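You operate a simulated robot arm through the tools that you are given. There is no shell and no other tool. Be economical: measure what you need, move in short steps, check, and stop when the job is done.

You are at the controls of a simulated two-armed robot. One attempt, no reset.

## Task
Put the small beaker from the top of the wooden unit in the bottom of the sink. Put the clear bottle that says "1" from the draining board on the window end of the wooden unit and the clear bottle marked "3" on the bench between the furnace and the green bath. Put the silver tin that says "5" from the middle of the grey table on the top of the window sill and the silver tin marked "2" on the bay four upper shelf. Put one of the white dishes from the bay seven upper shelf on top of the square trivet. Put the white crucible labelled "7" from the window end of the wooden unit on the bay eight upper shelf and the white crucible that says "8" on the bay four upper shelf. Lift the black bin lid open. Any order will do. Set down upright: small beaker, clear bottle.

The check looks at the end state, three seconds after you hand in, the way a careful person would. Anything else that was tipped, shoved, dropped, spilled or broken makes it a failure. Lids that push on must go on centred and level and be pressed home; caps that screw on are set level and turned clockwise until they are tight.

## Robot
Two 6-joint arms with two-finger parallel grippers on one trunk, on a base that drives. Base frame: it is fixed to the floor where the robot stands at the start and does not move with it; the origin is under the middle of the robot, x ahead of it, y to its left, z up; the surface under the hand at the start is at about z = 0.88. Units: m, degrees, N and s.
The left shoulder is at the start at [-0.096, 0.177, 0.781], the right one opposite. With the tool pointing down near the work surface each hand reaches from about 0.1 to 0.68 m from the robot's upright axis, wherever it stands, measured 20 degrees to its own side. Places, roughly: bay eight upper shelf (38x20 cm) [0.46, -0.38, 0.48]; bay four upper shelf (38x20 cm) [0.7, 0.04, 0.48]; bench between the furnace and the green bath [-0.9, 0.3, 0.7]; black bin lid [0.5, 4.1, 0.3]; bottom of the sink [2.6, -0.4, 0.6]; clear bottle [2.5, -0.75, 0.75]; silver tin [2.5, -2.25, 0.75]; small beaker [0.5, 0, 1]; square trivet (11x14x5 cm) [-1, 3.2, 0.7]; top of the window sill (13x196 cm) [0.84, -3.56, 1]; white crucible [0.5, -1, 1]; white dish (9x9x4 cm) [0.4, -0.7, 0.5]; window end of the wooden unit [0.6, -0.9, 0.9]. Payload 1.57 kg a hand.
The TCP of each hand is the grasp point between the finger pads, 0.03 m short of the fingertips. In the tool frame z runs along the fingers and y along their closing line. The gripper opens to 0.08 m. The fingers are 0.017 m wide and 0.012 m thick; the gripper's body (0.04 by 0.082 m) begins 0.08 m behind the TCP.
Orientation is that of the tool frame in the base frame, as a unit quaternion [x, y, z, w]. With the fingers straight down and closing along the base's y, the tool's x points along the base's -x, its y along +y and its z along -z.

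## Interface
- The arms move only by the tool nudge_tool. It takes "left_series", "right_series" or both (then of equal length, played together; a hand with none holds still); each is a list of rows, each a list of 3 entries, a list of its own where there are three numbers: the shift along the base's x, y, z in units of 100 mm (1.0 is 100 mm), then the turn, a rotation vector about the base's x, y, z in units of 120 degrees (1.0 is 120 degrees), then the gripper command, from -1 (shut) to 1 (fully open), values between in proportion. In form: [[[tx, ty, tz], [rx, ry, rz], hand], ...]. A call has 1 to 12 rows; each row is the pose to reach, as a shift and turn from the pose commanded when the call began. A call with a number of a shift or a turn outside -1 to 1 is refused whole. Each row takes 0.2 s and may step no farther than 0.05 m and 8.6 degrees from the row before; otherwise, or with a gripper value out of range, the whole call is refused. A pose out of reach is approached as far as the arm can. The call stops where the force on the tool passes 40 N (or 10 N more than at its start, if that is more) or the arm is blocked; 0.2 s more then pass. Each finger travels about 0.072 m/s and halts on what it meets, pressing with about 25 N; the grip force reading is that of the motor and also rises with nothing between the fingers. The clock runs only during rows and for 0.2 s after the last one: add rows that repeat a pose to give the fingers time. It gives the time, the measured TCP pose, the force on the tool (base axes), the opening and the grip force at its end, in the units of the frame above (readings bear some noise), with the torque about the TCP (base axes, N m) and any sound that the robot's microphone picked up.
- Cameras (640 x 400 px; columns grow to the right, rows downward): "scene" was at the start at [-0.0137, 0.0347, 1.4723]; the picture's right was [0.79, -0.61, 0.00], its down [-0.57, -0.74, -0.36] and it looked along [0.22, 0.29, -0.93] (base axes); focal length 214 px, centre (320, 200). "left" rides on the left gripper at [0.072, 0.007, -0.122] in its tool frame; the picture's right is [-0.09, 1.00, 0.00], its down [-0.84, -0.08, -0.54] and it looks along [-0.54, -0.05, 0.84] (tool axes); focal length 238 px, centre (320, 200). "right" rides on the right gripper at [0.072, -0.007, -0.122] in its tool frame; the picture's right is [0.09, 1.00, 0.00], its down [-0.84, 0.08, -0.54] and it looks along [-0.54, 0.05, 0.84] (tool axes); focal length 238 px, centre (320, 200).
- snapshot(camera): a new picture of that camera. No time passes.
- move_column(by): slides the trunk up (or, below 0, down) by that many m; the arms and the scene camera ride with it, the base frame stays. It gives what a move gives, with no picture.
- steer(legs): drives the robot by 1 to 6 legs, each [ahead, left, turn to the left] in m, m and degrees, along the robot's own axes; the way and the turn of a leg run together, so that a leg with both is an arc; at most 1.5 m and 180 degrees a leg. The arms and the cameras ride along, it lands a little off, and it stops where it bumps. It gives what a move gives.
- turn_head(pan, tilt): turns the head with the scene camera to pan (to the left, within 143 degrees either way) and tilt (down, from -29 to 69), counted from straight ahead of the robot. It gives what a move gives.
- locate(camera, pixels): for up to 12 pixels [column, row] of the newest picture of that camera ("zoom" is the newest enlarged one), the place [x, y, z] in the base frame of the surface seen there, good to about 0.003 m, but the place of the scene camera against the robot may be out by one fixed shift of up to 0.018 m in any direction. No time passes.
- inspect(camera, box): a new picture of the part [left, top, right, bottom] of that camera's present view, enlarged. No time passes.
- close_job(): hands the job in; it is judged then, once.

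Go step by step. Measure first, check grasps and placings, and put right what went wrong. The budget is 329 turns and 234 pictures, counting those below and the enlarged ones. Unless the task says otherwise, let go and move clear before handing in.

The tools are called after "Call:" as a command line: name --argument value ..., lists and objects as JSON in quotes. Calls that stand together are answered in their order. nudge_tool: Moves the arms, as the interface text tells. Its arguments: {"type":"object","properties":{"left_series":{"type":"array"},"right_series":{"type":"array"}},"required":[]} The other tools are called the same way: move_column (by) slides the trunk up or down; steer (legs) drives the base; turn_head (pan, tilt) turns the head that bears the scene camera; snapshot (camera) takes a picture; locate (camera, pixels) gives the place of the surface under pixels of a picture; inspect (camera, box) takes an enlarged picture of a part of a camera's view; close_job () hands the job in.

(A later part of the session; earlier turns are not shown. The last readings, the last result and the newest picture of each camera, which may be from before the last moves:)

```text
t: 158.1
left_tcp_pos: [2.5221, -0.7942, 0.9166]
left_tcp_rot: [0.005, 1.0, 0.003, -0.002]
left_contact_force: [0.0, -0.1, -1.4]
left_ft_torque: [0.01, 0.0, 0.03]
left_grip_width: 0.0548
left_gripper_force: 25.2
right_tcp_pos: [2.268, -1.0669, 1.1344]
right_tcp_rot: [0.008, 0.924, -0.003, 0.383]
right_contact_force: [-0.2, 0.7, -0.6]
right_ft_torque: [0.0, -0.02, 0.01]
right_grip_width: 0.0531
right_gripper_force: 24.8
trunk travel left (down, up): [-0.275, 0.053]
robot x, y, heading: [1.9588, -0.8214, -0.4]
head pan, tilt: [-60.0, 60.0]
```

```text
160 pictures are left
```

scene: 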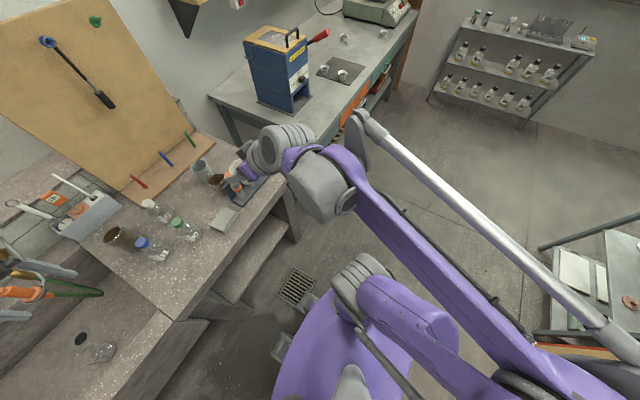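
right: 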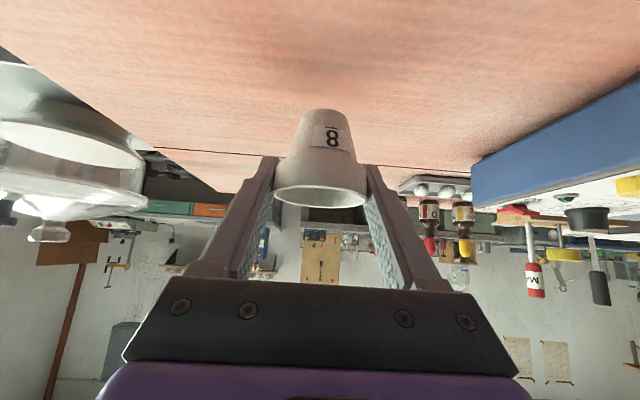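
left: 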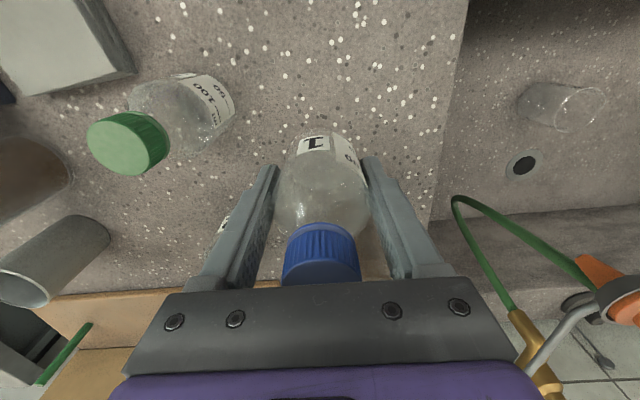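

Bottle 1 held. Raise, retract, back off to mid-aisle and turn round to face the unit.

Call:
nudge_tool --left_series '[[[0, 0, 0.45], [0, 0, 0], -1], [[0, 0, 0.9], [0, 0, 0], -1], [[-0.4, 0, 1], [0, 0, 0], -1], [[-0.8, 0, 1], [0, 0, 0], -1], [[-1, 0, 1], [0, 0, 0], -1]]'

Call:
nudge_tool --left_series '[[[-0.3, 0.3, 0.1], [0, 0, 0], -1], [[-0.6, 0.6, 0.2], [0, 0, 0], -1], [[-0.9, 0.9, 0.5], [0, 0, 0], -1], [[-1, 1, 0.8], [0, 0, 0], -1]]'

Call:
steer --legs '[[-0.4, 0, 0]]'

Call:
turn_head --pan 100 --tilt 45

Call:
snapshot --camera "scene"

```text
t: 159.3
left_tcp_pos: [2.4225, -0.7946, 1.0163]
left_tcp_rot: [0.005, 1.0, 0.002, -0.003]
left_contact_force: [-0.4, 1.1, -1.1]
left_ft_torque: [0.0, 0.03, -0.01]
left_grip_width: 0.0549
left_gripper_force: 25.0
right_tcp_pos: [2.2683, -1.065, 1.1355]
right_tcp_rot: [0.009, 0.924, -0.004, 0.382]
right_contact_force: [0.2, -0.2, -0.6]
right_ft_torque: [0.0, 0.02, 0.02]
right_grip_width: 0.0535
right_gripper_force: 25.4
trunk travel left (down, up): [-0.275, 0.053]
robot x, y, heading: [1.9573, -0.8274, -0.3]
head pan, tilt: [-60.0, 60.0]
```

```text
refused: row 3 steps farther than a row can; nothing moved
```

```text
t: 160.7
left_tcp_pos: [2.3902, -0.7936, 1.0161]
left_tcp_rot: [0.003, 1.0, 0.002, -0.002]
left_contact_force: [-0.4, 0.9, -1.2]
left_ft_torque: [0.0, 0.03, 0.01]
left_grip_width: 0.0545
left_gripper_force: 25.4
right_tcp_pos: [2.2374, -1.0653, 1.1338]
right_tcp_rot: [0.006, 0.924, -0.003, 0.383]
right_contact_force: [-1.1, -0.1, -0.2]
right_ft_torque: [0.03, -0.01, 0.0]
right_grip_width: 0.0531
right_gripper_force: 25.4
trunk travel left (down, up): [-0.275, 0.053]
robot x, y, heading: [1.9295, -0.8218, -0.2]
head pan, tilt: [-60.0, 60.0]
stopped in leg 1: the robot was blocked; the commanded pose is now the measured one
```

```text
t: 163.1
left_tcp_pos: [2.3918, -0.7925, 1.016]
left_tcp_rot: [0.002, 1.0, 0.003, -0.003]
left_contact_force: [-0.9, 1.6, -1.3]
left_ft_torque: [0.0, 0.01, 0.01]
left_grip_width: 0.0547
left_gripper_force: 25.5
right_tcp_pos: [2.2381, -1.0641, 1.1346]
right_tcp_rot: [0.007, 0.924, -0.003, 0.383]
right_contact_force: [0.2, 0.5, -1.1]
right_ft_torque: [0.02, 0.01, 0.01]
right_grip_width: 0.0532
right_gripper_force: 25.8
trunk travel left (down, up): [-0.275, 0.053]
robot x, y, heading: [1.9255, -0.8206, 0.0]
head pan, tilt: [100.0, 45.0]
```

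```text
159 pictures are left
```

scene: 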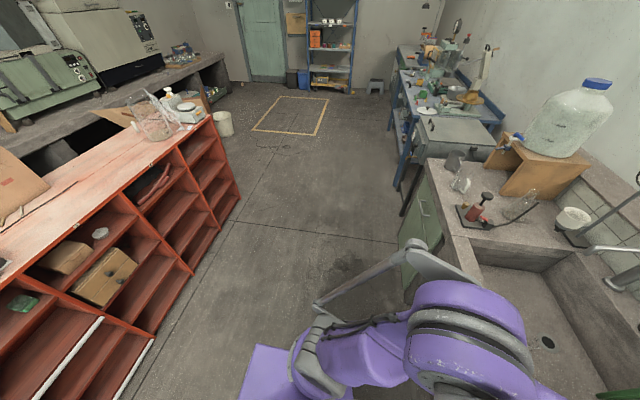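

Backing was blocked after 3 cm. I'll look behind and to the right of the base.

Call:
turn_head --pan -120 --tilt 55

Call:
snapshot --camera "scene"

Call:
turn_head --pan 140 --tilt 60

Call:
snapshot --camera "scene"

```text
t: 166.3
left_tcp_pos: [2.3898, -0.7932, 1.0163]
left_tcp_rot: [0.003, 1.0, 0.003, -0.002]
left_contact_force: [1.2, 0.2, -1.9]
left_ft_torque: [-0.02, 0.01, 0.01]
left_grip_width: 0.0544
left_gripper_force: 24.8
right_tcp_pos: [2.2393, -1.0657, 1.1346]
right_tcp_rot: [0.006, 0.924, -0.003, 0.383]
right_contact_force: [0.4, -0.2, -0.9]
right_ft_torque: [0.0, -0.01, 0.02]
right_grip_width: 0.053
right_gripper_force: 24.8
trunk travel left (down, up): [-0.275, 0.053]
robot x, y, heading: [1.9265, -0.8216, -0.3]
head pan, tilt: [-120.0, 55.0]
```

```text
158 pictures are left
```

scene: 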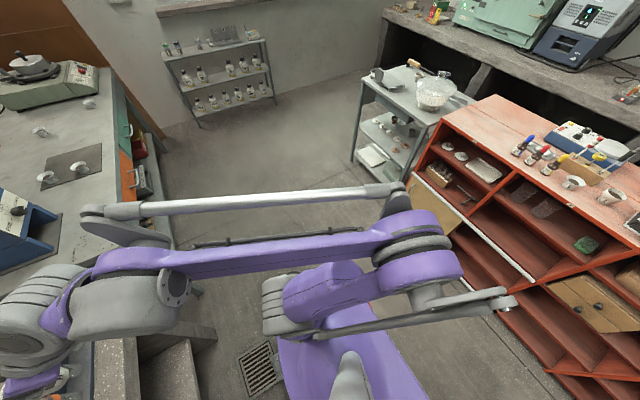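

```text
t: 169.9
left_tcp_pos: [2.3913, -0.7933, 1.0164]
left_tcp_rot: [0.002, 1.0, 0.002, -0.001]
left_contact_force: [-0.2, 0.9, -1.4]
left_ft_torque: [0.0, 0.02, -0.02]
left_grip_width: 0.0548
left_gripper_force: 25.2
right_tcp_pos: [2.2389, -1.0662, 1.1347]
right_tcp_rot: [0.007, 0.924, -0.003, 0.382]
right_contact_force: [-0.3, -0.2, -0.8]
right_ft_torque: [0.0, 0.03, 0.01]
right_grip_width: 0.0533
right_gripper_force: 24.7
trunk travel left (down, up): [-0.275, 0.053]
robot x, y, heading: [1.9283, -0.8196, -0.2]
head pan, tilt: [140.0, 60.0]
```

```text
157 pictures are left
```

scene: 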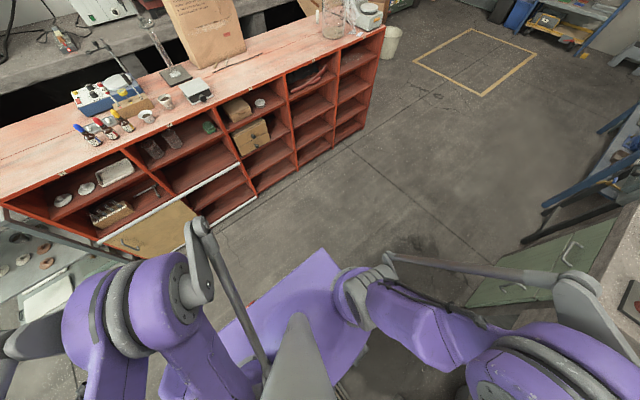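

Call:
locate --camera "scene" --pixels '[[200, 230], [245, 200], [275, 255], [320, 255], [335, 265], [250, 300], [180, 210], [210, 260], [265, 195], [160, 260], [30, 350], [340, 370]]'

Call:
inspect --camera "scene" --box '[80, 160, 360, 335]'

```text
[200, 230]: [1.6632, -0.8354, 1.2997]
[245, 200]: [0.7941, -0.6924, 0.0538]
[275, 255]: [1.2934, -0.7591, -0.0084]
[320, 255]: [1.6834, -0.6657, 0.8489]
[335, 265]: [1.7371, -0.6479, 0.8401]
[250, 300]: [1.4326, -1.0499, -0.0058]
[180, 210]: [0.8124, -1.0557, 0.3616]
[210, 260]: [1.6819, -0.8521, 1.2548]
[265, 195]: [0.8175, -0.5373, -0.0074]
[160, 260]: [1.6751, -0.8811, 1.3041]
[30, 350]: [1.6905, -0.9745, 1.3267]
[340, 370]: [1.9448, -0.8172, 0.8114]
```

```text
2.29 times, centred on (220, 248) of scene
```

zoom: 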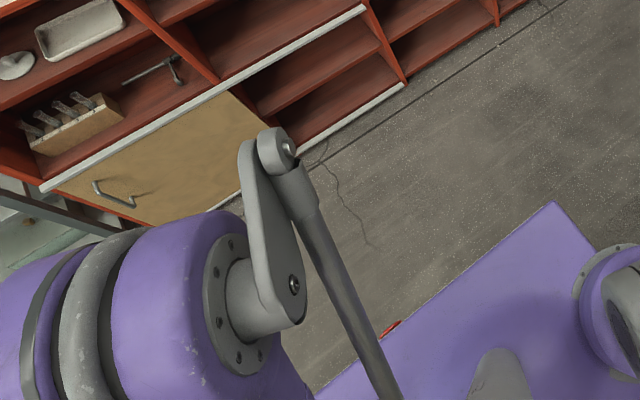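

Nothing is behind; likely the foot rubs the concrete leg. Move a bit left first, then back.

Call:
steer --legs '[[0, 0.1, 0]]'

Call:
steer --legs '[[-0.35, 0, 0]]'

```text
t: 171.4
left_tcp_pos: [2.3912, -0.6916, 1.0165]
left_tcp_rot: [0.001, 1.0, 0.001, -0.002]
left_contact_force: [0.4, 1.1, -1.1]
left_ft_torque: [-0.05, -0.02, 0.01]
left_grip_width: 0.0547
left_gripper_force: 24.5
right_tcp_pos: [2.2389, -0.9642, 1.1354]
right_tcp_rot: [0.005, 0.924, -0.002, 0.383]
right_contact_force: [-0.6, 0.4, -0.3]
right_ft_torque: [-0.03, 0.03, -0.06]
right_grip_width: 0.0531
right_gripper_force: 24.6
trunk travel left (down, up): [-0.275, 0.053]
robot x, y, heading: [1.9249, -0.724, -0.3]
head pan, tilt: [140.0, 60.0]
```

```text
t: 173.7
left_tcp_pos: [2.0529, -0.6929, 1.0166]
left_tcp_rot: [0.001, 1.0, 0.003, -0.003]
left_contact_force: [0.0, 0.1, -1.9]
left_ft_torque: [-0.01, -0.02, 0.0]
left_grip_width: 0.0545
left_gripper_force: 25.0
right_tcp_pos: [1.901, -0.9652, 1.1342]
right_tcp_rot: [0.005, 0.924, -0.002, 0.383]
right_contact_force: [0.5, -0.4, 0.2]
right_ft_torque: [0.03, 0.0, 0.01]
right_grip_width: 0.0531
right_gripper_force: 25.2
trunk travel left (down, up): [-0.275, 0.053]
robot x, y, heading: [1.5887, -0.7247, -0.2]
head pan, tilt: [140.0, 60.0]
```

Free now. Tuck the left hand, turn 180° and move opposite bay four.

Call:
nudge_tool --left_series '[[[-0.3, 0.2, 0.2], [0, 0, 0], -1], [[-0.6, 0.4, 0.4], [0, 0, 0], -1], [[-0.9, 0.6, 0.6], [0, 0, 0], -1], [[-1, 0.8, 0.9], [0, 0, 0], -1]]'

Call:
steer --legs '[[0, 0.3, 0], [0, 0, 179]]'

Call:
turn_head --pan -10 --tilt 45

Call:
snapshot --camera "scene"

```text
t: 174.7
left_tcp_pos: [1.952, -0.6117, 1.1062]
left_tcp_rot: [0.0, 1.0, 0.002, -0.002]
left_contact_force: [-1.4, 0.1, -2.2]
left_ft_torque: [0.0, -0.01, 0.03]
left_grip_width: 0.0546
left_gripper_force: 24.6
right_tcp_pos: [1.9012, -0.9652, 1.1354]
right_tcp_rot: [0.005, 0.924, -0.002, 0.382]
right_contact_force: [0.8, 0.3, 0.2]
right_ft_torque: [0.0, -0.01, -0.04]
right_grip_width: 0.0531
right_gripper_force: 24.9
trunk travel left (down, up): [-0.275, 0.053]
robot x, y, heading: [1.5897, -0.7236, -0.0]
head pan, tilt: [140.0, 60.0]
```

```text
t: 185.4
left_tcp_pos: [1.2359, -0.5675, 1.1046]
left_tcp_rot: [0.999, 0.038, 0.002, 0.003]
left_contact_force: [0.0, 0.0, -1.0]
left_ft_torque: [0.03, -0.01, 0.01]
left_grip_width: 0.0546
left_gripper_force: 24.8
right_tcp_pos: [1.258, -0.2104, 1.135]
right_tcp_rot: [0.924, 0.031, -0.382, 0.013]
right_contact_force: [0.4, -0.3, -0.3]
right_ft_torque: [-0.02, 0.02, -0.01]
right_grip_width: 0.053
right_gripper_force: 25.1
trunk travel left (down, up): [-0.275, 0.053]
robot x, y, heading: [1.5892, -0.4249, -175.2]
head pan, tilt: [140.0, 60.0]
```

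```text
t: 187.7
left_tcp_pos: [1.2354, -0.5666, 1.1056]
left_tcp_rot: [0.999, 0.038, 0.002, 0.002]
left_contact_force: [0.3, -0.2, -1.6]
left_ft_torque: [0.0, -0.02, -0.01]
left_grip_width: 0.0547
left_gripper_force: 25.2
right_tcp_pos: [1.2578, -0.2104, 1.1359]
right_tcp_rot: [0.923, 0.032, -0.382, 0.014]
right_contact_force: [-0.1, -0.3, -0.4]
right_ft_torque: [-0.04, 0.0, 0.01]
right_grip_width: 0.0529
right_gripper_force: 24.9
trunk travel left (down, up): [-0.275, 0.053]
robot x, y, heading: [1.5844, -0.4277, -175.4]
head pan, tilt: [-10.0, 45.0]
```

```text
155 pictures are left
```

scene: 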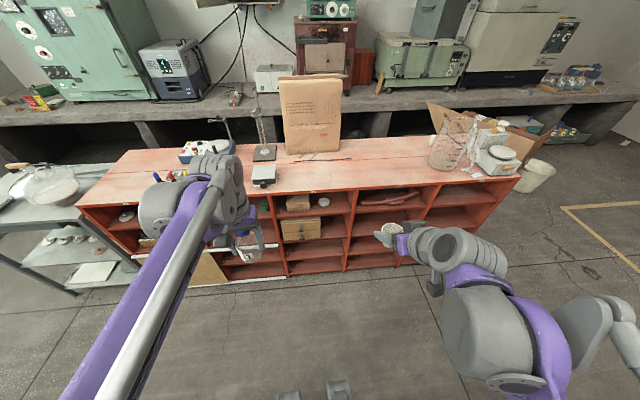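

Correct heading and strafe toward bay four, then zoom in on the bays.

Call:
steer --legs '[[0, 0, -4.8], [0, -0.27, 0]]'

Call:
turn_head --pan -5 --tilt 50

Call:
inspect --camera "scene" --box '[160, 100, 480, 300]'

Call:
locate --camera "zoom" --pixels '[[240, 200], [300, 200], [340, 200], [400, 200], [300, 250], [300, 300], [450, 200], [200, 200], [120, 220], [520, 250]]'

```text
t: 191.1
left_tcp_pos: [1.227, -0.2766, 1.1051]
left_tcp_rot: [1.0, -0.007, 0.003, 0.003]
left_contact_force: [-0.1, 0.2, -1.4]
left_ft_torque: [-0.03, -0.01, -0.02]
left_grip_width: 0.0547
left_gripper_force: 25.1
right_tcp_pos: [1.281, 0.076, 1.1338]
right_tcp_rot: [0.924, -0.009, -0.383, -0.004]
right_contact_force: [-0.5, 0.0, 0.1]
right_ft_torque: [-0.04, 0.01, -0.05]
right_grip_width: 0.0532
right_gripper_force: 24.7
trunk travel left (down, up): [-0.275, 0.053]
robot x, y, heading: [1.5893, -0.1665, 179.4]
head pan, tilt: [-10.0, 45.0]
```

```text
t: 191.7
left_tcp_pos: [1.2271, -0.2762, 1.1056]
left_tcp_rot: [1.0, -0.006, 0.002, 0.003]
left_contact_force: [-0.5, -0.4, -1.5]
left_ft_torque: [0.04, 0.03, -0.04]
left_grip_width: 0.0546
left_gripper_force: 24.5
right_tcp_pos: [1.2807, 0.0763, 1.1345]
right_tcp_rot: [0.924, -0.009, -0.383, -0.004]
right_contact_force: [-0.1, 0.1, 0.6]
right_ft_torque: [0.0, 0.02, -0.03]
right_grip_width: 0.0533
right_gripper_force: 25.3
trunk travel left (down, up): [-0.275, 0.053]
robot x, y, heading: [1.5859, -0.1696, 179.5]
head pan, tilt: [-5.0, 50.0]
```

```text
2.00 times, centred on (320, 200) of scene
```

zoom: 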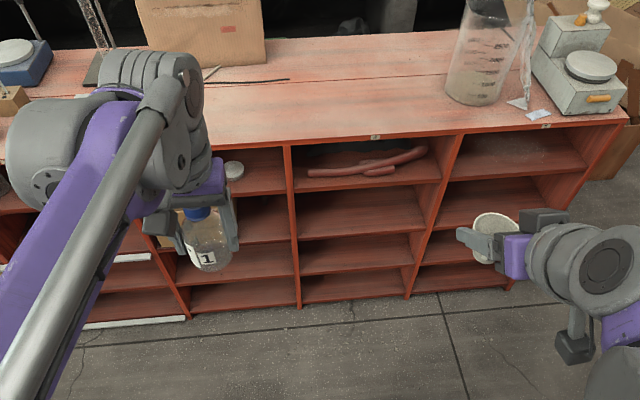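

```text
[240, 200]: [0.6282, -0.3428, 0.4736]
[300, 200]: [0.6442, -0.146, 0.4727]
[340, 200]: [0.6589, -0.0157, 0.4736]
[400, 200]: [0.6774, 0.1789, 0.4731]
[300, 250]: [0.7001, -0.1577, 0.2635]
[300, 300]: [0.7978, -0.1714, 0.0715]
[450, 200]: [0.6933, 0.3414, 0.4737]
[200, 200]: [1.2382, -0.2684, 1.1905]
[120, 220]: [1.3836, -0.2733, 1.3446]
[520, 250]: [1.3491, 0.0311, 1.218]
```

Bay four's 0.48 shelf is empty (y −0.17…0.25). Lower trunk, keep bottle hand high, and lower the crucible.

Call:
nudge_tool --left_series '[[[0, 0, 0.4], [0, 0, 0], -1], [[0, 0, 0.8], [0, 0, 0], -1], [[0, 0, 1], [0, 0, 0], -1]]' --right_series '[[[-0.2, 0, -0.3], [0, 0, 0], -1], [[-0.4, 0, -0.6], [0, 0, 0], -1], [[-0.6, 0, -0.9], [0, 0, 0], -1]]'

Call:
move_column --by -0.25

Call:
nudge_tool --left_series '[[[0, 0, 0.3], [0, 0, 0], -1], [[0, 0, 0.6], [0, 0, 0], -1], [[0, 0, 1], [0, 0, 0], -1]]' --right_series '[[[0, 0, -0.4], [0, 0, 0], -1], [[0, 0, -0.8], [0, 0, 0], -1], [[0, 0, -1], [0, 0, 0], -1]]'

Call:
nudge_tool --right_series '[[[0, 0, -0.4], [0, 0, 0], -1], [[0, 0, -0.8], [0, 0, 0], -1], [[0, 0, -1], [0, 0, 0], -1]]'

Call:
snapshot --camera "right"

```text
t: 192.5
left_tcp_pos: [1.2253, -0.2774, 1.205]
left_tcp_rot: [1.0, -0.006, 0.002, 0.002]
left_contact_force: [1.1, -0.1, -1.7]
left_ft_torque: [0.0, -0.02, 0.03]
left_grip_width: 0.0544
left_gripper_force: 25.1
right_tcp_pos: [1.219, 0.0766, 1.0426]
right_tcp_rot: [0.924, -0.011, -0.383, -0.005]
right_contact_force: [0.3, 0.5, -0.4]
right_ft_torque: [-0.01, 0.01, 0.0]
right_grip_width: 0.0532
right_gripper_force: 24.7
trunk travel left (down, up): [-0.275, 0.053]
robot x, y, heading: [1.591, -0.1673, 179.5]
head pan, tilt: [-5.0, 50.0]
```

```text
t: 195.1
left_tcp_pos: [1.2272, -0.2772, 0.9562]
left_tcp_rot: [1.0, -0.006, 0.003, 0.002]
left_contact_force: [0.1, 0.0, -1.1]
left_ft_torque: [0.01, 0.02, -0.02]
left_grip_width: 0.0543
left_gripper_force: 25.0
right_tcp_pos: [1.2204, 0.0757, 0.7936]
right_tcp_rot: [0.924, -0.009, -0.383, -0.004]
right_contact_force: [0.7, 0.1, 0.2]
right_ft_torque: [0.05, -0.02, -0.03]
right_grip_width: 0.0533
right_gripper_force: 25.2
trunk travel left (down, up): [-0.025, 0.303]
robot x, y, heading: [1.5914, -0.1699, 179.4]
head pan, tilt: [-5.0, 50.0]
```

```text
t: 195.9
left_tcp_pos: [1.2289, -0.2771, 1.0515]
left_tcp_rot: [1.0, -0.007, 0.001, 0.003]
left_contact_force: [0.9, -0.7, -1.9]
left_ft_torque: [0.02, 0.01, 0.0]
left_grip_width: 0.0544
left_gripper_force: 24.9
left hand out of reach, approached as far as the arm can: row 3
right_tcp_pos: [1.2213, 0.0769, 0.6957]
right_tcp_rot: [0.924, -0.01, -0.383, -0.004]
right_contact_force: [-0.1, -0.3, 0.1]
right_ft_torque: [0.01, 0.0, -0.02]
right_grip_width: 0.0531
right_gripper_force: 24.7
trunk travel left (down, up): [-0.025, 0.303]
robot x, y, heading: [1.5899, -0.1693, 179.4]
head pan, tilt: [-5.0, 50.0]
```

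```text
t: 196.7
left_tcp_pos: [1.2275, -0.2771, 1.0514]
left_tcp_rot: [1.0, -0.006, 0.002, 0.003]
left_contact_force: [0.5, 0.6, -1.0]
left_ft_torque: [0.0, 0.01, -0.02]
left_grip_width: 0.0545
left_gripper_force: 24.8
right_tcp_pos: [1.219, 0.08, 0.594]
right_tcp_rot: [0.924, -0.01, -0.383, -0.004]
right_contact_force: [-0.1, 0.1, -0.7]
right_ft_torque: [-0.01, 0.01, -0.04]
right_grip_width: 0.053
right_gripper_force: 24.9
trunk travel left (down, up): [-0.025, 0.303]
robot x, y, heading: [1.5921, -0.1692, 179.5]
head pan, tilt: [-5.0, 50.0]
```

```text
153 pictures are left
```

right: 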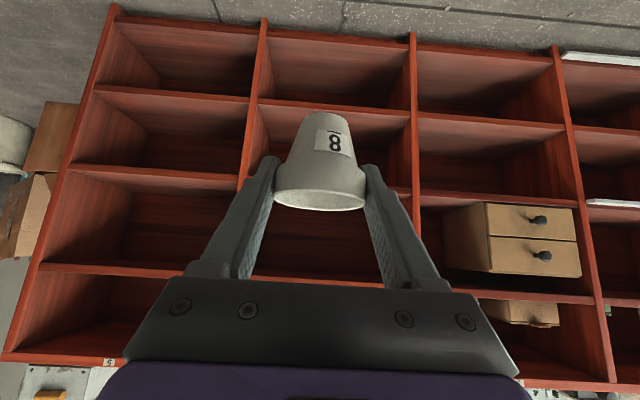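

Call:
inspect --camera "scene" --box '[230, 130, 450, 270]'

Call:
locate --camera "right" --pixels '[[260, 107], [390, 120], [245, 140], [412, 140], [330, 107], [450, 115], [450, 195], [230, 178], [180, 180], [150, 165]]'

```text
2.86 times, centred on (340, 200) of scene
```

zoom: 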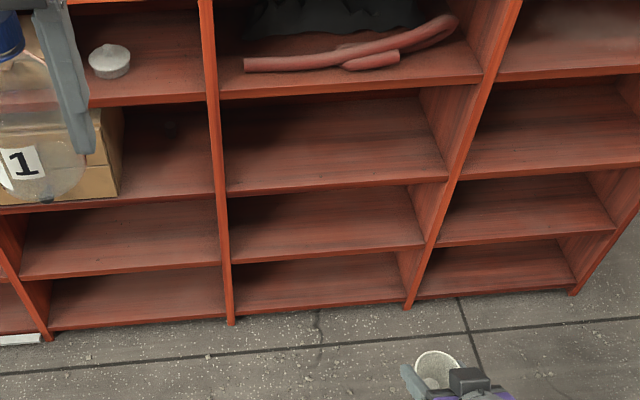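

```text
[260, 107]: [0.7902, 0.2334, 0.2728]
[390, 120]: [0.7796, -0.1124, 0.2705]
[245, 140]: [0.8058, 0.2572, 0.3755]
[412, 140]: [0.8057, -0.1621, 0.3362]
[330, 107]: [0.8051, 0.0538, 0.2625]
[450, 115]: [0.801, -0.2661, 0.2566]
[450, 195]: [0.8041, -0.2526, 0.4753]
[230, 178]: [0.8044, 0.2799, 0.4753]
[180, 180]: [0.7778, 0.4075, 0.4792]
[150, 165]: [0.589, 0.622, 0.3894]
```

East edge x=0.805, shelf 0.477. Drive ahead 0.34.

Call:
steer --legs '[[0.34, 0, 0.5]]'

Call:
nudge_tool --right_series '[[[0, 0, -0.3], [0, 0, 0], -1], [[0, 0, -0.52], [0, 0, 0], -1]]'

Call:
snapshot --camera "right"

Call:
locate --camera "right" --pixels '[[318, 115], [230, 130], [420, 130], [240, 150], [400, 150]]'

```text
t: 199.0
left_tcp_pos: [0.8807, -0.2791, 1.0525]
left_tcp_rot: [1.0, -0.001, 0.003, 0.002]
left_contact_force: [-0.1, -0.1, -0.7]
left_ft_torque: [-0.01, -0.01, 0.0]
left_grip_width: 0.0544
left_gripper_force: 25.2
right_tcp_pos: [0.8679, 0.0765, 0.5941]
right_tcp_rot: [0.923, -0.005, -0.384, -0.002]
right_contact_force: [0.2, -0.7, -1.0]
right_ft_torque: [0.02, 0.01, 0.0]
right_grip_width: 0.0529
right_gripper_force: 24.5
trunk travel left (down, up): [-0.025, 0.303]
robot x, y, heading: [1.2398, -0.1662, -180.0]
head pan, tilt: [-5.0, 50.0]
```

```text
t: 199.6
left_tcp_pos: [0.8807, -0.2781, 1.0529]
left_tcp_rot: [1.0, -0.001, 0.002, 0.002]
left_contact_force: [-0.5, 0.2, -0.8]
left_ft_torque: [-0.02, 0.0, 0.03]
left_grip_width: 0.0544
left_gripper_force: 25.2
right_tcp_pos: [0.8675, 0.0791, 0.5427]
right_tcp_rot: [0.924, -0.005, -0.383, -0.002]
right_contact_force: [-0.1, 0.2, 0.0]
right_ft_torque: [-0.02, -0.03, -0.01]
right_grip_width: 0.0531
right_gripper_force: 24.6
trunk travel left (down, up): [-0.025, 0.303]
robot x, y, heading: [1.2402, -0.1658, -180.1]
head pan, tilt: [-5.0, 50.0]
```

```text
151 pictures are left
```

right: 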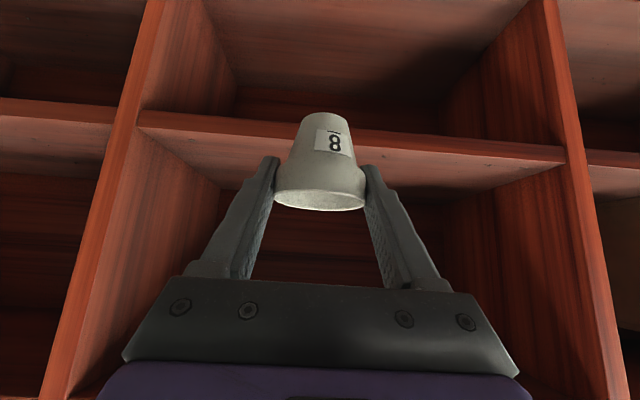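

```text
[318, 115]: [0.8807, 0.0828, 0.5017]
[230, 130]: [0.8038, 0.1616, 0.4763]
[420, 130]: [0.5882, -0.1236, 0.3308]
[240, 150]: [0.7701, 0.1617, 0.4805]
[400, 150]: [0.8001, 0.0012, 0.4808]
```

Call:
nudge_tool --right_series '[[[-0.3, 0.05, -0.02], [0, 0, 0], -1], [[-0.6, 0.1, -0.02], [0, 0, 0], -1], [[-0.9, 0.15, -0.02], [0, 0, 0], -1], [[-1, 0.15, -0.02], [0, 0, 0], -1]]'

Call:
nudge_tool --right_series '[[[-0.05, 0, -0.05], [0, 0, 0], -1], [[-0.05, 0, -0.1], [0, 0, 0], -1], [[-0.05, 0, -0.13], [0, 0, 0], -1]]'

Call:
snapshot --camera "right"

```text
t: 200.6
left_tcp_pos: [0.881, -0.2791, 1.051]
left_tcp_rot: [1.0, -0.002, 0.003, 0.002]
left_contact_force: [0.1, 0.0, -1.9]
left_ft_torque: [0.0, 0.0, 0.0]
left_grip_width: 0.0547
left_gripper_force: 25.0
right_tcp_pos: [0.7653, 0.0917, 0.5403]
right_tcp_rot: [0.924, -0.005, -0.382, -0.003]
right_contact_force: [0.0, -0.1, 0.0]
right_ft_torque: [-0.03, -0.02, 0.01]
right_grip_width: 0.0533
right_gripper_force: 25.2
trunk travel left (down, up): [-0.025, 0.303]
robot x, y, heading: [1.2455, -0.1695, -179.9]
head pan, tilt: [-5.0, 50.0]
```

```text
t: 201.4
left_tcp_pos: [0.8804, -0.2786, 1.0509]
left_tcp_rot: [1.0, 0.0, 0.003, 0.003]
left_contact_force: [-1.0, -0.3, -1.7]
left_ft_torque: [0.01, -0.03, 0.0]
left_grip_width: 0.0547
left_gripper_force: 24.7
right_tcp_pos: [0.7629, 0.0926, 0.5285]
right_tcp_rot: [0.924, -0.005, -0.383, -0.002]
right_contact_force: [0.7, -0.1, -0.5]
right_ft_torque: [0.0, 0.03, 0.0]
right_grip_width: 0.0528
right_gripper_force: 24.6
trunk travel left (down, up): [-0.025, 0.303]
robot x, y, heading: [1.2441, -0.1682, -180.1]
head pan, tilt: [-5.0, 50.0]
```

```text
150 pictures are left
```

right: 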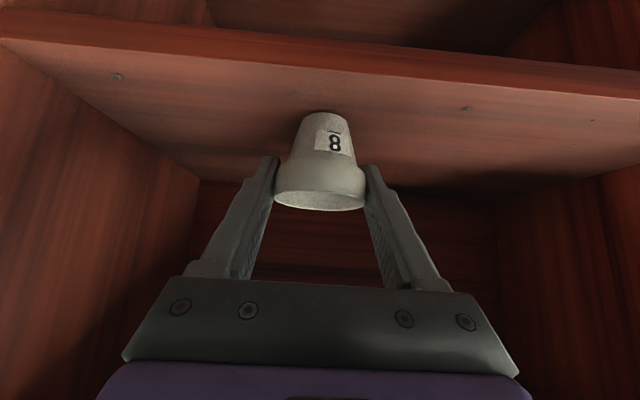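

Call:
nudge_tool --right_series '[[[0, 0, -0.02], [0, 0, 0], -1], [[0, 0, -0.03], [0, 0, 0], -1]]'

```text
t: 202.0
left_tcp_pos: [0.8807, -0.2797, 1.0509]
left_tcp_rot: [1.0, 0.0, 0.003, 0.002]
left_contact_force: [0.0, -0.3, -1.6]
left_ft_torque: [0.02, -0.03, 0.04]
left_grip_width: 0.0544
left_gripper_force: 25.0
right_tcp_pos: [0.7628, 0.0926, 0.5242]
right_tcp_rot: [0.924, -0.005, -0.383, -0.002]
right_contact_force: [-0.3, -1.3, -0.5]
right_ft_torque: [0.02, 0.01, -0.01]
right_grip_width: 0.0533
right_gripper_force: 25.1
trunk travel left (down, up): [-0.025, 0.303]
robot x, y, heading: [1.2435, -0.1679, -180.0]
head pan, tilt: [-5.0, 50.0]
```

Call:
nudge_tool --right_series '[[[0, 0, -0.015], [0, 0, 0], -1], [[0, 0, -0.03], [0, 0, 0], -1]]'

```text
t: 202.6
left_tcp_pos: [0.8818, -0.2786, 1.0514]
left_tcp_rot: [1.0, -0.001, 0.002, 0.002]
left_contact_force: [-0.6, 0.5, -1.6]
left_ft_torque: [0.03, 0.0, 0.0]
left_grip_width: 0.0545
left_gripper_force: 24.6
right_tcp_pos: [0.7646, 0.0908, 0.5233]
right_tcp_rot: [0.923, -0.005, -0.384, -0.002]
right_contact_force: [-2.3, -0.1, 19.2]
right_ft_torque: [0.03, 0.13, -0.03]
right_grip_width: 0.053
right_gripper_force: 24.6
trunk travel left (down, up): [-0.025, 0.303]
robot x, y, heading: [1.2445, -0.1686, -180.1]
head pan, tilt: [-5.0, 50.0]
```

Contact at 19 N. Release and back out.

Call:
nudge_tool --right_series '[[[0, 0, 0.015], [0, 0, 0], 0.4], [[0, 0, 0.015], [0, 0, 0], 0.6], [[0, 0, 0.015], [0, 0, 0], 0.7], [[0.3, 0, 0.04], [0, 0, 0], 0.7], [[0.7, 0, 0.04], [0, 0, 0], 0.7], [[1, 0, 0.04], [0, 0, 0], 0.7]]'

Call:
snapshot --camera "right"

```text
t: 204.0
left_tcp_pos: [0.8816, -0.2791, 1.0517]
left_tcp_rot: [1.0, -0.001, 0.003, 0.003]
left_contact_force: [-0.2, 0.0, -1.2]
left_ft_torque: [0.0, 0.0, -0.02]
left_grip_width: 0.0546
left_gripper_force: 25.2
right_tcp_pos: [0.8613, 0.0902, 0.5283]
right_tcp_rot: [0.924, -0.005, -0.383, -0.002]
right_contact_force: [-0.1, 0.5, 0.4]
right_ft_torque: [-0.01, 0.0, 0.02]
right_grip_width: 0.0679
right_gripper_force: 0.1
trunk travel left (down, up): [-0.025, 0.303]
robot x, y, heading: [1.2397, -0.1667, -180.3]
head pan, tilt: [-5.0, 50.0]
```

```text
149 pictures are left
```

right: 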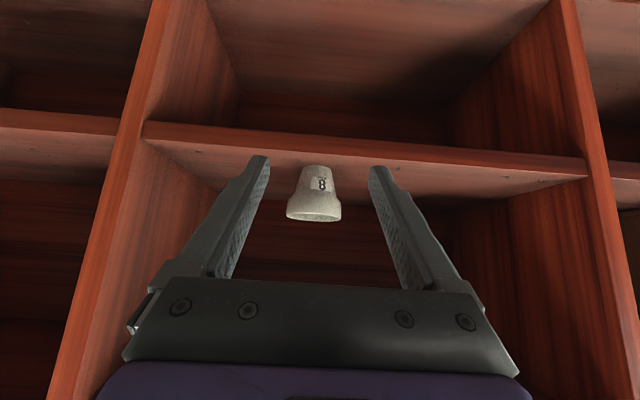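

Crucible 8 is on the bay-four shelf. Back off, raise the trunk, and go to the window end for bottle 1.

Call:
steer --legs '[[-0.3, 0, 0]]'

Call:
move_column --by 0.25

Call:
nudge_tool --right_series '[[[0, 0, 0.4], [0, 0, 0], 1], [[0, 0, 0.8], [0, 0, 0], 1], [[0.1, 0, 1], [0, 0, 0], 1]]' --left_series '[[[0, 0, -0.3], [0, 0, 0], -1], [[0, 0, -0.6], [0, 0, 0], -1], [[0, 0, -0.9], [0, 0, 0], -1]]'

Call:
nudge_tool --right_series '[[[0, 0, 0.4], [0, 0, 0], 1], [[0, 0, 0.8], [0, 0, 0], 1], [[0, 0, 1], [0, 0, 0], 1]]'

Call:
nudge_tool --right_series '[[[0, 0, 0.4], [0, 0, 0], 1], [[0, 0, 0.8], [0, 0, 0], 1], [[0, 0, 1], [0, 0, 0], 1]]'

Call:
steer --legs '[[0, 0.92, 0]]'

Call:
turn_head --pan 5 --tilt 45

Call:
snapshot --camera "scene"

```text
t: 206.0
left_tcp_pos: [1.1808, -0.28, 1.0519]
left_tcp_rot: [1.0, 0.001, 0.003, 0.002]
left_contact_force: [-0.4, 0.0, -1.8]
left_ft_torque: [0.0, -0.01, 0.01]
left_grip_width: 0.0543
left_gripper_force: 25.1
right_tcp_pos: [1.1583, 0.0888, 0.5286]
right_tcp_rot: [0.924, -0.004, -0.383, -0.001]
right_contact_force: [0.9, 0.5, 0.2]
right_ft_torque: [0.01, 0.0, 0.02]
right_grip_width: 0.0679
right_gripper_force: 0.1
trunk travel left (down, up): [-0.025, 0.303]
robot x, y, heading: [1.5409, -0.168, -180.1]
head pan, tilt: [-5.0, 50.0]
```

```text
t: 208.6
left_tcp_pos: [1.1785, -0.2801, 1.3016]
left_tcp_rot: [1.0, 0.001, 0.002, 0.003]
left_contact_force: [-0.4, -0.5, -1.2]
left_ft_torque: [-0.01, 0.02, -0.03]
left_grip_width: 0.0549
left_gripper_force: 24.9
right_tcp_pos: [1.1238, 0.0896, 0.8075]
right_tcp_rot: [0.911, -0.004, -0.412, -0.002]
right_contact_force: [-0.2, 0.6, 0.0]
right_ft_torque: [0.01, 0.01, -0.01]
right_grip_width: 0.0679
right_gripper_force: 0.1
trunk travel left (down, up): [-0.275, 0.053]
robot x, y, heading: [1.542, -0.1692, -179.9]
head pan, tilt: [-5.0, 50.0]
```

```text
t: 209.4
left_tcp_pos: [1.1799, -0.2815, 1.21]
left_tcp_rot: [1.0, 0.001, 0.002, 0.002]
left_contact_force: [0.0, -1.1, -1.5]
left_ft_torque: [-0.02, -0.02, 0.03]
left_grip_width: 0.0544
left_gripper_force: 25.3
right_tcp_pos: [1.1352, 0.0901, 0.9062]
right_tcp_rot: [0.912, -0.003, -0.411, -0.001]
right_contact_force: [-0.3, 0.7, 0.4]
right_ft_torque: [0.02, -0.01, 0.0]
right_grip_width: 0.0801
right_gripper_force: 0.0
trunk travel left (down, up): [-0.275, 0.053]
robot x, y, heading: [1.5431, -0.1672, -179.8]
head pan, tilt: [-5.0, 50.0]
```

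```text
t: 210.2
left_tcp_pos: [1.1792, -0.2815, 1.2101]
left_tcp_rot: [1.0, 0.001, 0.003, 0.003]
left_contact_force: [-1.2, 0.4, -0.2]
left_ft_torque: [0.0, 0.0, -0.04]
left_grip_width: 0.0548
left_gripper_force: 24.8
right_tcp_pos: [1.1332, 0.0913, 1.005]
right_tcp_rot: [0.912, -0.004, -0.411, -0.002]
right_contact_force: [-0.3, 0.2, 0.9]
right_ft_torque: [-0.01, -0.01, -0.01]
right_grip_width: 0.0798
right_gripper_force: 0.0
trunk travel left (down, up): [-0.275, 0.053]
robot x, y, heading: [1.5394, -0.1656, -179.9]
head pan, tilt: [-5.0, 50.0]
```

```text
t: 211.0
left_tcp_pos: [1.1787, -0.2805, 1.2107]
left_tcp_rot: [1.0, 0.002, 0.002, 0.002]
left_contact_force: [-0.2, -0.4, -1.4]
left_ft_torque: [-0.02, -0.01, -0.02]
left_grip_width: 0.0543
left_gripper_force: 25.2
right_tcp_pos: [1.1335, 0.0924, 1.1045]
right_tcp_rot: [0.911, -0.004, -0.412, -0.001]
right_contact_force: [-0.5, -0.9, 0.2]
right_ft_torque: [0.01, -0.05, 0.01]
right_grip_width: 0.08
right_gripper_force: 0.2
trunk travel left (down, up): [-0.275, 0.053]
robot x, y, heading: [1.5406, -0.1642, -179.9]
head pan, tilt: [-5.0, 50.0]
```

```text
t: 219.3
left_tcp_pos: [1.1579, -1.1655, 1.2095]
left_tcp_rot: [1.0, -0.02, 0.003, 0.003]
left_contact_force: [0.1, 0.6, -2.0]
left_ft_torque: [-0.04, -0.01, 0.02]
left_grip_width: 0.0547
left_gripper_force: 25.1
right_tcp_pos: [1.1292, -0.7908, 1.1031]
right_tcp_rot: [0.911, -0.022, -0.411, -0.01]
right_contact_force: [0.5, 0.5, 0.0]
right_ft_torque: [0.01, -0.02, 0.01]
right_grip_width: 0.08
right_gripper_force: 0.1
trunk travel left (down, up): [-0.275, 0.053]
robot x, y, heading: [1.5277, -1.0675, 178.0]
head pan, tilt: [-5.0, 50.0]
```

```text
t: 220.0
left_tcp_pos: [1.1598, -1.1655, 1.2112]
left_tcp_rot: [1.0, -0.019, 0.002, 0.002]
left_contact_force: [0.0, 0.5, -1.7]
left_ft_torque: [0.0, 0.04, -0.04]
left_grip_width: 0.0543
left_gripper_force: 24.9
right_tcp_pos: [1.1296, -0.79, 1.1029]
right_tcp_rot: [0.911, -0.022, -0.412, -0.009]
right_contact_force: [0.6, -0.5, 0.7]
right_ft_torque: [-0.03, 0.0, -0.01]
right_grip_width: 0.0801
right_gripper_force: 0.0
trunk travel left (down, up): [-0.275, 0.053]
robot x, y, heading: [1.5248, -1.0629, 178.0]
head pan, tilt: [5.0, 45.0]
```

```text
148 pictures are left
```

scene: 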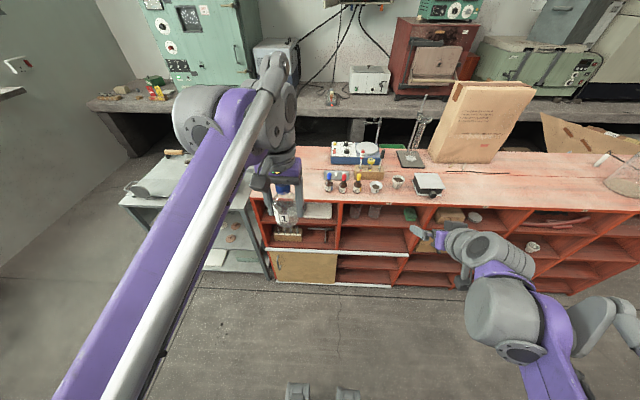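

Call:
steer --legs '[[0.27, 0.05, 2]]'

Call:
snapshot --camera "left"

Call:
locate --camera "left" --pixels '[[300, 100], [250, 120], [400, 100], [450, 150], [500, 160], [230, 140], [330, 60]]'

```text
t: 221.9
left_tcp_pos: [0.8899, -1.2243, 1.2108]
left_tcp_rot: [1.0, 0.0, 0.003, 0.003]
left_contact_force: [-0.2, 0.2, -1.6]
left_ft_torque: [-0.01, -0.04, 0.05]
left_grip_width: 0.0543
left_gripper_force: 25.1
right_tcp_pos: [0.8467, -0.8505, 1.1027]
right_tcp_rot: [0.911, -0.005, -0.412, -0.001]
right_contact_force: [-0.3, 0.1, 0.0]
right_ft_torque: [-0.01, -0.02, 0.01]
right_grip_width: 0.0799
right_gripper_force: 0.1
trunk travel left (down, up): [-0.275, 0.053]
robot x, y, heading: [1.2531, -1.1125, -179.9]
head pan, tilt: [5.0, 45.0]
```

```text
147 pictures are left
```

left: 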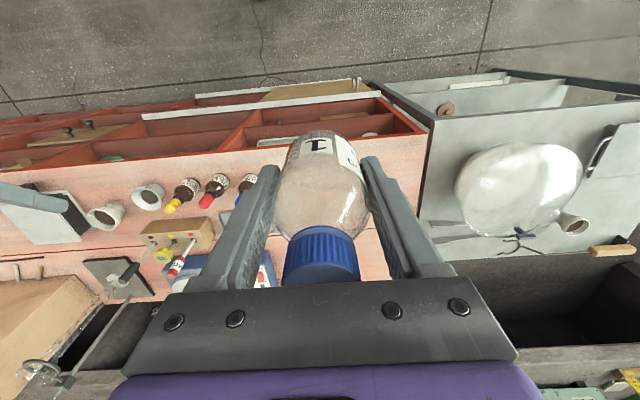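

```text
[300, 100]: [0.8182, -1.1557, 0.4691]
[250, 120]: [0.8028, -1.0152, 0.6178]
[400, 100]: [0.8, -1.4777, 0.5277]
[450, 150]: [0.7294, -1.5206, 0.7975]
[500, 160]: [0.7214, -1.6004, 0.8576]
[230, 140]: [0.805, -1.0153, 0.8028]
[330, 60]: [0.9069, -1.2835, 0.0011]
```

Call:
locate --camera "left" --pixels '[[248, 180], [215, 185], [425, 180], [415, 230], [255, 270], [385, 280], [268, 240]]'

Call:
nudge_tool --left_series '[[[-0.45, -0.1, 0], [0, 0, 0], -1], [[-0.9, -0.2, 0], [0, 0, 0], -1], [[-1, -0.4, 0], [0, 0, 0], -1]]'

Call:
nudge_tool --left_series '[[[-0.4, 0, -0.2], [0, 0, 0], -1], [[-0.8, 0, -0.4], [0, 0, 0], -1], [[-1, 0, -0.8], [0, 0, 0], -1]]'

Call:
snapshot --camera "left"

```text
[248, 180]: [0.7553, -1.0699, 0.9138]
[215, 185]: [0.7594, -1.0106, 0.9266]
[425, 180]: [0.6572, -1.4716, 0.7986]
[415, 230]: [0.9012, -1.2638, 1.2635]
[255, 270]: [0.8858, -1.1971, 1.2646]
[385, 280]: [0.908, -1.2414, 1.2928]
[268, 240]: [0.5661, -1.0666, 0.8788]
```

```text
t: 222.7
left_tcp_pos: [0.7905, -1.2647, 1.2115]
left_tcp_rot: [1.0, 0.001, 0.003, 0.002]
left_contact_force: [0.6, 0.3, -2.5]
left_ft_torque: [0.0, 0.0, 0.0]
left_grip_width: 0.0546
left_gripper_force: 24.9
right_tcp_pos: [0.8474, -0.8514, 1.1037]
right_tcp_rot: [0.911, -0.004, -0.412, -0.002]
right_contact_force: [0.3, -0.5, -0.1]
right_ft_torque: [0.01, -0.02, -0.01]
right_grip_width: 0.0799
right_gripper_force: 0.0
trunk travel left (down, up): [-0.275, 0.053]
robot x, y, heading: [1.2536, -1.1105, -180.1]
head pan, tilt: [5.0, 45.0]
```

```text
t: 223.5
left_tcp_pos: [0.6953, -1.2653, 1.1328]
left_tcp_rot: [1.0, 0.0, 0.003, 0.003]
left_contact_force: [-0.4, 1.1, -2.2]
left_ft_torque: [0.01, -0.01, -0.01]
left_grip_width: 0.0541
left_gripper_force: 25.1
right_tcp_pos: [0.846, -0.8516, 1.1027]
right_tcp_rot: [0.911, -0.005, -0.412, -0.001]
right_contact_force: [0.7, -0.6, 0.8]
right_ft_torque: [0.03, -0.03, -0.03]
right_grip_width: 0.0798
right_gripper_force: 0.1
trunk travel left (down, up): [-0.275, 0.053]
robot x, y, heading: [1.2494, -1.1105, -180.0]
head pan, tilt: [5.0, 45.0]
```

```text
146 pictures are left
```

left: 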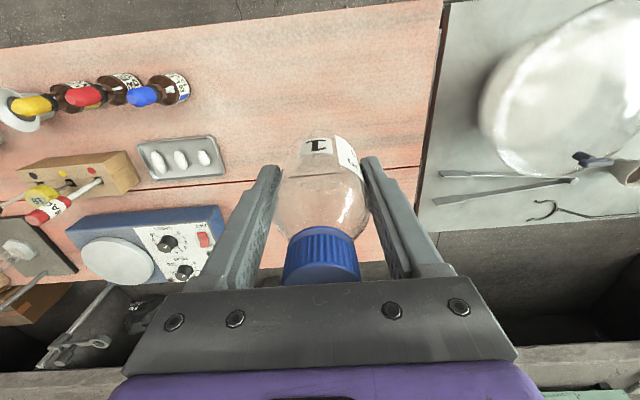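

The area beneath is clear. Lower.

Call:
nudge_tool --left_series '[[[0, 0, -0.4], [0, 0, 0], -1], [[0, 0, -0.8], [0, 0, 0], -1], [[0, 0, -1], [0, 0, 0], -1]]'

Call:
nudge_tool --left_series '[[[0, 0, -0.3], [0, 0, 0], -1], [[0, 0, -0.6], [0, 0, 0], -1], [[0, 0, -0.8], [0, 0, 0], -1], [[0, 0, -0.9], [0, 0, 0], -1]]'

```text
t: 224.3
left_tcp_pos: [0.6925, -1.2628, 1.0306]
left_tcp_rot: [1.0, -0.001, 0.003, 0.002]
left_contact_force: [-0.6, 0.1, -1.3]
left_ft_torque: [-0.02, -0.03, 0.03]
left_grip_width: 0.0542
left_gripper_force: 24.8
right_tcp_pos: [0.8454, -0.851, 1.1032]
right_tcp_rot: [0.912, -0.004, -0.411, -0.001]
right_contact_force: [0.0, 0.4, 0.0]
right_ft_torque: [-0.01, 0.01, 0.03]
right_grip_width: 0.0801
right_gripper_force: 0.1
trunk travel left (down, up): [-0.275, 0.053]
robot x, y, heading: [1.2536, -1.1101, -180.1]
head pan, tilt: [5.0, 45.0]
```

```text
t: 225.3
left_tcp_pos: [0.6905, -1.2631, 0.9396]
left_tcp_rot: [1.0, 0.0, 0.002, 0.003]
left_contact_force: [-0.7, -0.8, -1.6]
left_ft_torque: [-0.01, -0.01, -0.02]
left_grip_width: 0.0546
left_gripper_force: 24.8
right_tcp_pos: [0.8461, -0.8509, 1.1027]
right_tcp_rot: [0.911, -0.005, -0.411, -0.001]
right_contact_force: [-0.3, -0.3, 0.5]
right_ft_torque: [0.02, -0.02, 0.01]
right_grip_width: 0.0801
right_gripper_force: 0.1
trunk travel left (down, up): [-0.275, 0.053]
robot x, y, heading: [1.252, -1.11, -179.9]
head pan, tilt: [5.0, 45.0]
```

Call:
nudge_tool --left_series '[[[0, 0, -0.02], [0, 0, 0], -1], [[0, 0, -0.04], [0, 0, 0], -1]]'

```text
t: 225.9
left_tcp_pos: [0.6906, -1.2654, 0.936]
left_tcp_rot: [1.0, 0.0, 0.002, 0.002]
left_contact_force: [-0.3, -0.5, -2.2]
left_ft_torque: [0.02, 0.03, -0.01]
left_grip_width: 0.0543
left_gripper_force: 25.4
right_tcp_pos: [0.8461, -0.8504, 1.1042]
right_tcp_rot: [0.911, -0.004, -0.412, -0.002]
right_contact_force: [-0.4, -0.1, -0.8]
right_ft_torque: [0.0, -0.03, 0.0]
right_grip_width: 0.08
right_gripper_force: 0.0
trunk travel left (down, up): [-0.275, 0.053]
robot x, y, heading: [1.2533, -1.1097, -179.8]
head pan, tilt: [5.0, 45.0]
```

Call:
nudge_tool --left_series '[[[0, 0, -0.01], [0, 0, 0], -1], [[0, 0, -0.02], [0, 0, 0], -1]]'

```text
t: 226.5
left_tcp_pos: [0.6907, -1.2649, 0.9358]
left_tcp_rot: [1.0, 0.0, 0.003, 0.002]
left_contact_force: [0.5, 0.4, -1.5]
left_ft_torque: [0.01, -0.05, 0.0]
left_grip_width: 0.0545
left_gripper_force: 24.6
right_tcp_pos: [0.8467, -0.85, 1.1026]
right_tcp_rot: [0.912, -0.004, -0.411, -0.001]
right_contact_force: [0.3, 0.2, -0.6]
right_ft_torque: [-0.01, 0.0, -0.01]
right_grip_width: 0.08
right_gripper_force: 0.1
trunk travel left (down, up): [-0.275, 0.053]
robot x, y, heading: [1.255, -1.1055, -179.8]
head pan, tilt: [5.0, 45.0]
```

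Call:
nudge_tool --left_series '[[[0, 0, -0.02], [0, 0, 0], -1], [[0, 0, -0.03], [0, 0, 0], -1]]'

Call:
snapshot --camera "left"

```text
t: 227.1
left_tcp_pos: [0.6909, -1.2658, 0.9335]
left_tcp_rot: [1.0, 0.0, 0.001, 0.003]
left_contact_force: [-6.1, -2.7, 21.7]
left_ft_torque: [0.24, 0.41, 0.14]
left_grip_width: 0.0544
left_gripper_force: 25.1
right_tcp_pos: [0.8469, -0.8512, 1.1021]
right_tcp_rot: [0.911, -0.004, -0.412, -0.001]
right_contact_force: [-0.4, -1.0, -0.9]
right_ft_torque: [0.0, -0.02, -0.03]
right_grip_width: 0.0801
right_gripper_force: 0.0
trunk travel left (down, up): [-0.275, 0.053]
robot x, y, heading: [1.2509, -1.1109, -180.0]
head pan, tilt: [5.0, 45.0]
```

```text
145 pictures are left
```

left: 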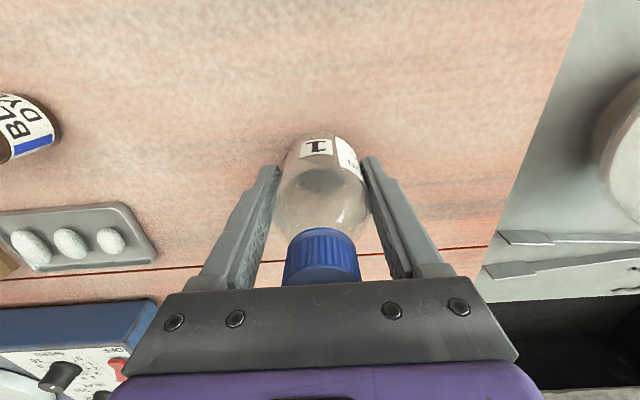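

Seated with 22 N. Ease, release and rise.

Call:
nudge_tool --left_series '[[[0, 0, 0.02], [0, 0, 0], -0.5], [[0, 0, 0.02], [0, 0, 0], 0.6], [[0, 0, 0.02], [0, 0, 0], 1], [[0, 0, 0.02], [0, 0, 0], 1], [[0, 0, 0.3], [0, 0, 0], 1], [[0, 0, 0.7], [0, 0, 0], 1], [[0, 0, 1], [0, 0, 0], 1]]'

Call:
nudge_tool --left_series '[[[0, 0, 0.4], [0, 0, 0], 1], [[0, 0, 0.8], [0, 0, 0], 1], [[0.3, 0, 1], [0, 0, 0], 1], [[0.8, 0, 1], [0, 0, 0], 1], [[1, 0, 1], [0, 0, 0], 1]]'

Call:
snapshot --camera "left"

```text
t: 228.7
left_tcp_pos: [0.6889, -1.2656, 1.0322]
left_tcp_rot: [1.0, 0.001, 0.003, 0.003]
left_contact_force: [-0.2, -0.1, -0.5]
left_ft_torque: [0.02, -0.01, 0.02]
left_grip_width: 0.08
left_gripper_force: 0.0
right_tcp_pos: [0.8455, -0.8511, 1.1021]
right_tcp_rot: [0.911, -0.004, -0.412, -0.002]
right_contact_force: [0.1, 0.8, 0.0]
right_ft_torque: [0.01, -0.03, -0.05]
right_grip_width: 0.0802
right_gripper_force: 0.0
trunk travel left (down, up): [-0.275, 0.053]
robot x, y, heading: [1.2499, -1.111, -179.7]
head pan, tilt: [5.0, 45.0]
```

```text
t: 229.9
left_tcp_pos: [0.7912, -1.262, 1.1294]
left_tcp_rot: [1.0, 0.0, 0.003, 0.002]
left_contact_force: [0.7, -0.6, 0.1]
left_ft_torque: [0.02, 0.02, 0.03]
left_grip_width: 0.0803
left_gripper_force: 0.1
right_tcp_pos: [0.8465, -0.8509, 1.1026]
right_tcp_rot: [0.912, -0.005, -0.411, -0.002]
right_contact_force: [0.4, -0.5, 0.9]
right_ft_torque: [-0.01, -0.03, 0.0]
right_grip_width: 0.0802
right_gripper_force: 0.0
trunk travel left (down, up): [-0.275, 0.053]
robot x, y, heading: [1.2534, -1.1089, -179.9]
head pan, tilt: [5.0, 45.0]
```

```text
144 pictures are left
```

left: 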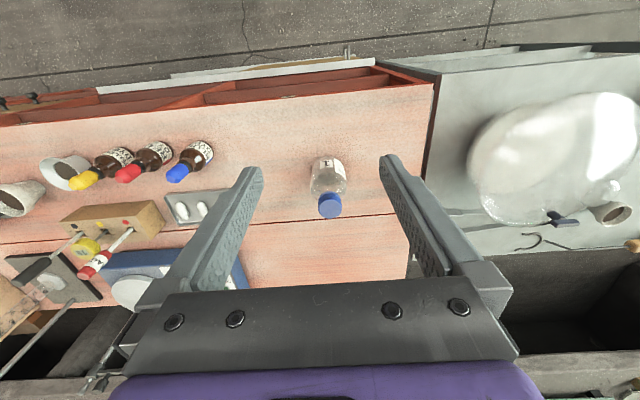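

Bottle 1 stands on the window end. Back up and turn to face east again for bottle 3.

Call:
steer --legs '[[-0.3, 0, 0], [0, 0, 176]]'

```text
t: 239.3
left_tcp_pos: [2.0296, -0.9769, 1.1296]
left_tcp_rot: [0.021, 1.0, 0.003, -0.002]
left_contact_force: [-0.4, 0.0, 0.2]
left_ft_torque: [0.02, 0.0, 0.02]
left_grip_width: 0.0798
left_gripper_force: 0.0
right_tcp_pos: [1.9576, -1.3853, 1.1036]
right_tcp_rot: [0.023, 0.911, -0.01, 0.412]
right_contact_force: [0.2, 0.5, 0.3]
right_ft_torque: [0.0, -0.01, -0.03]
right_grip_width: 0.0801
right_gripper_force: 0.0
trunk travel left (down, up): [-0.275, 0.053]
robot x, y, heading: [1.5657, -1.1094, -2.0]
head pan, tilt: [5.0, 45.0]
```

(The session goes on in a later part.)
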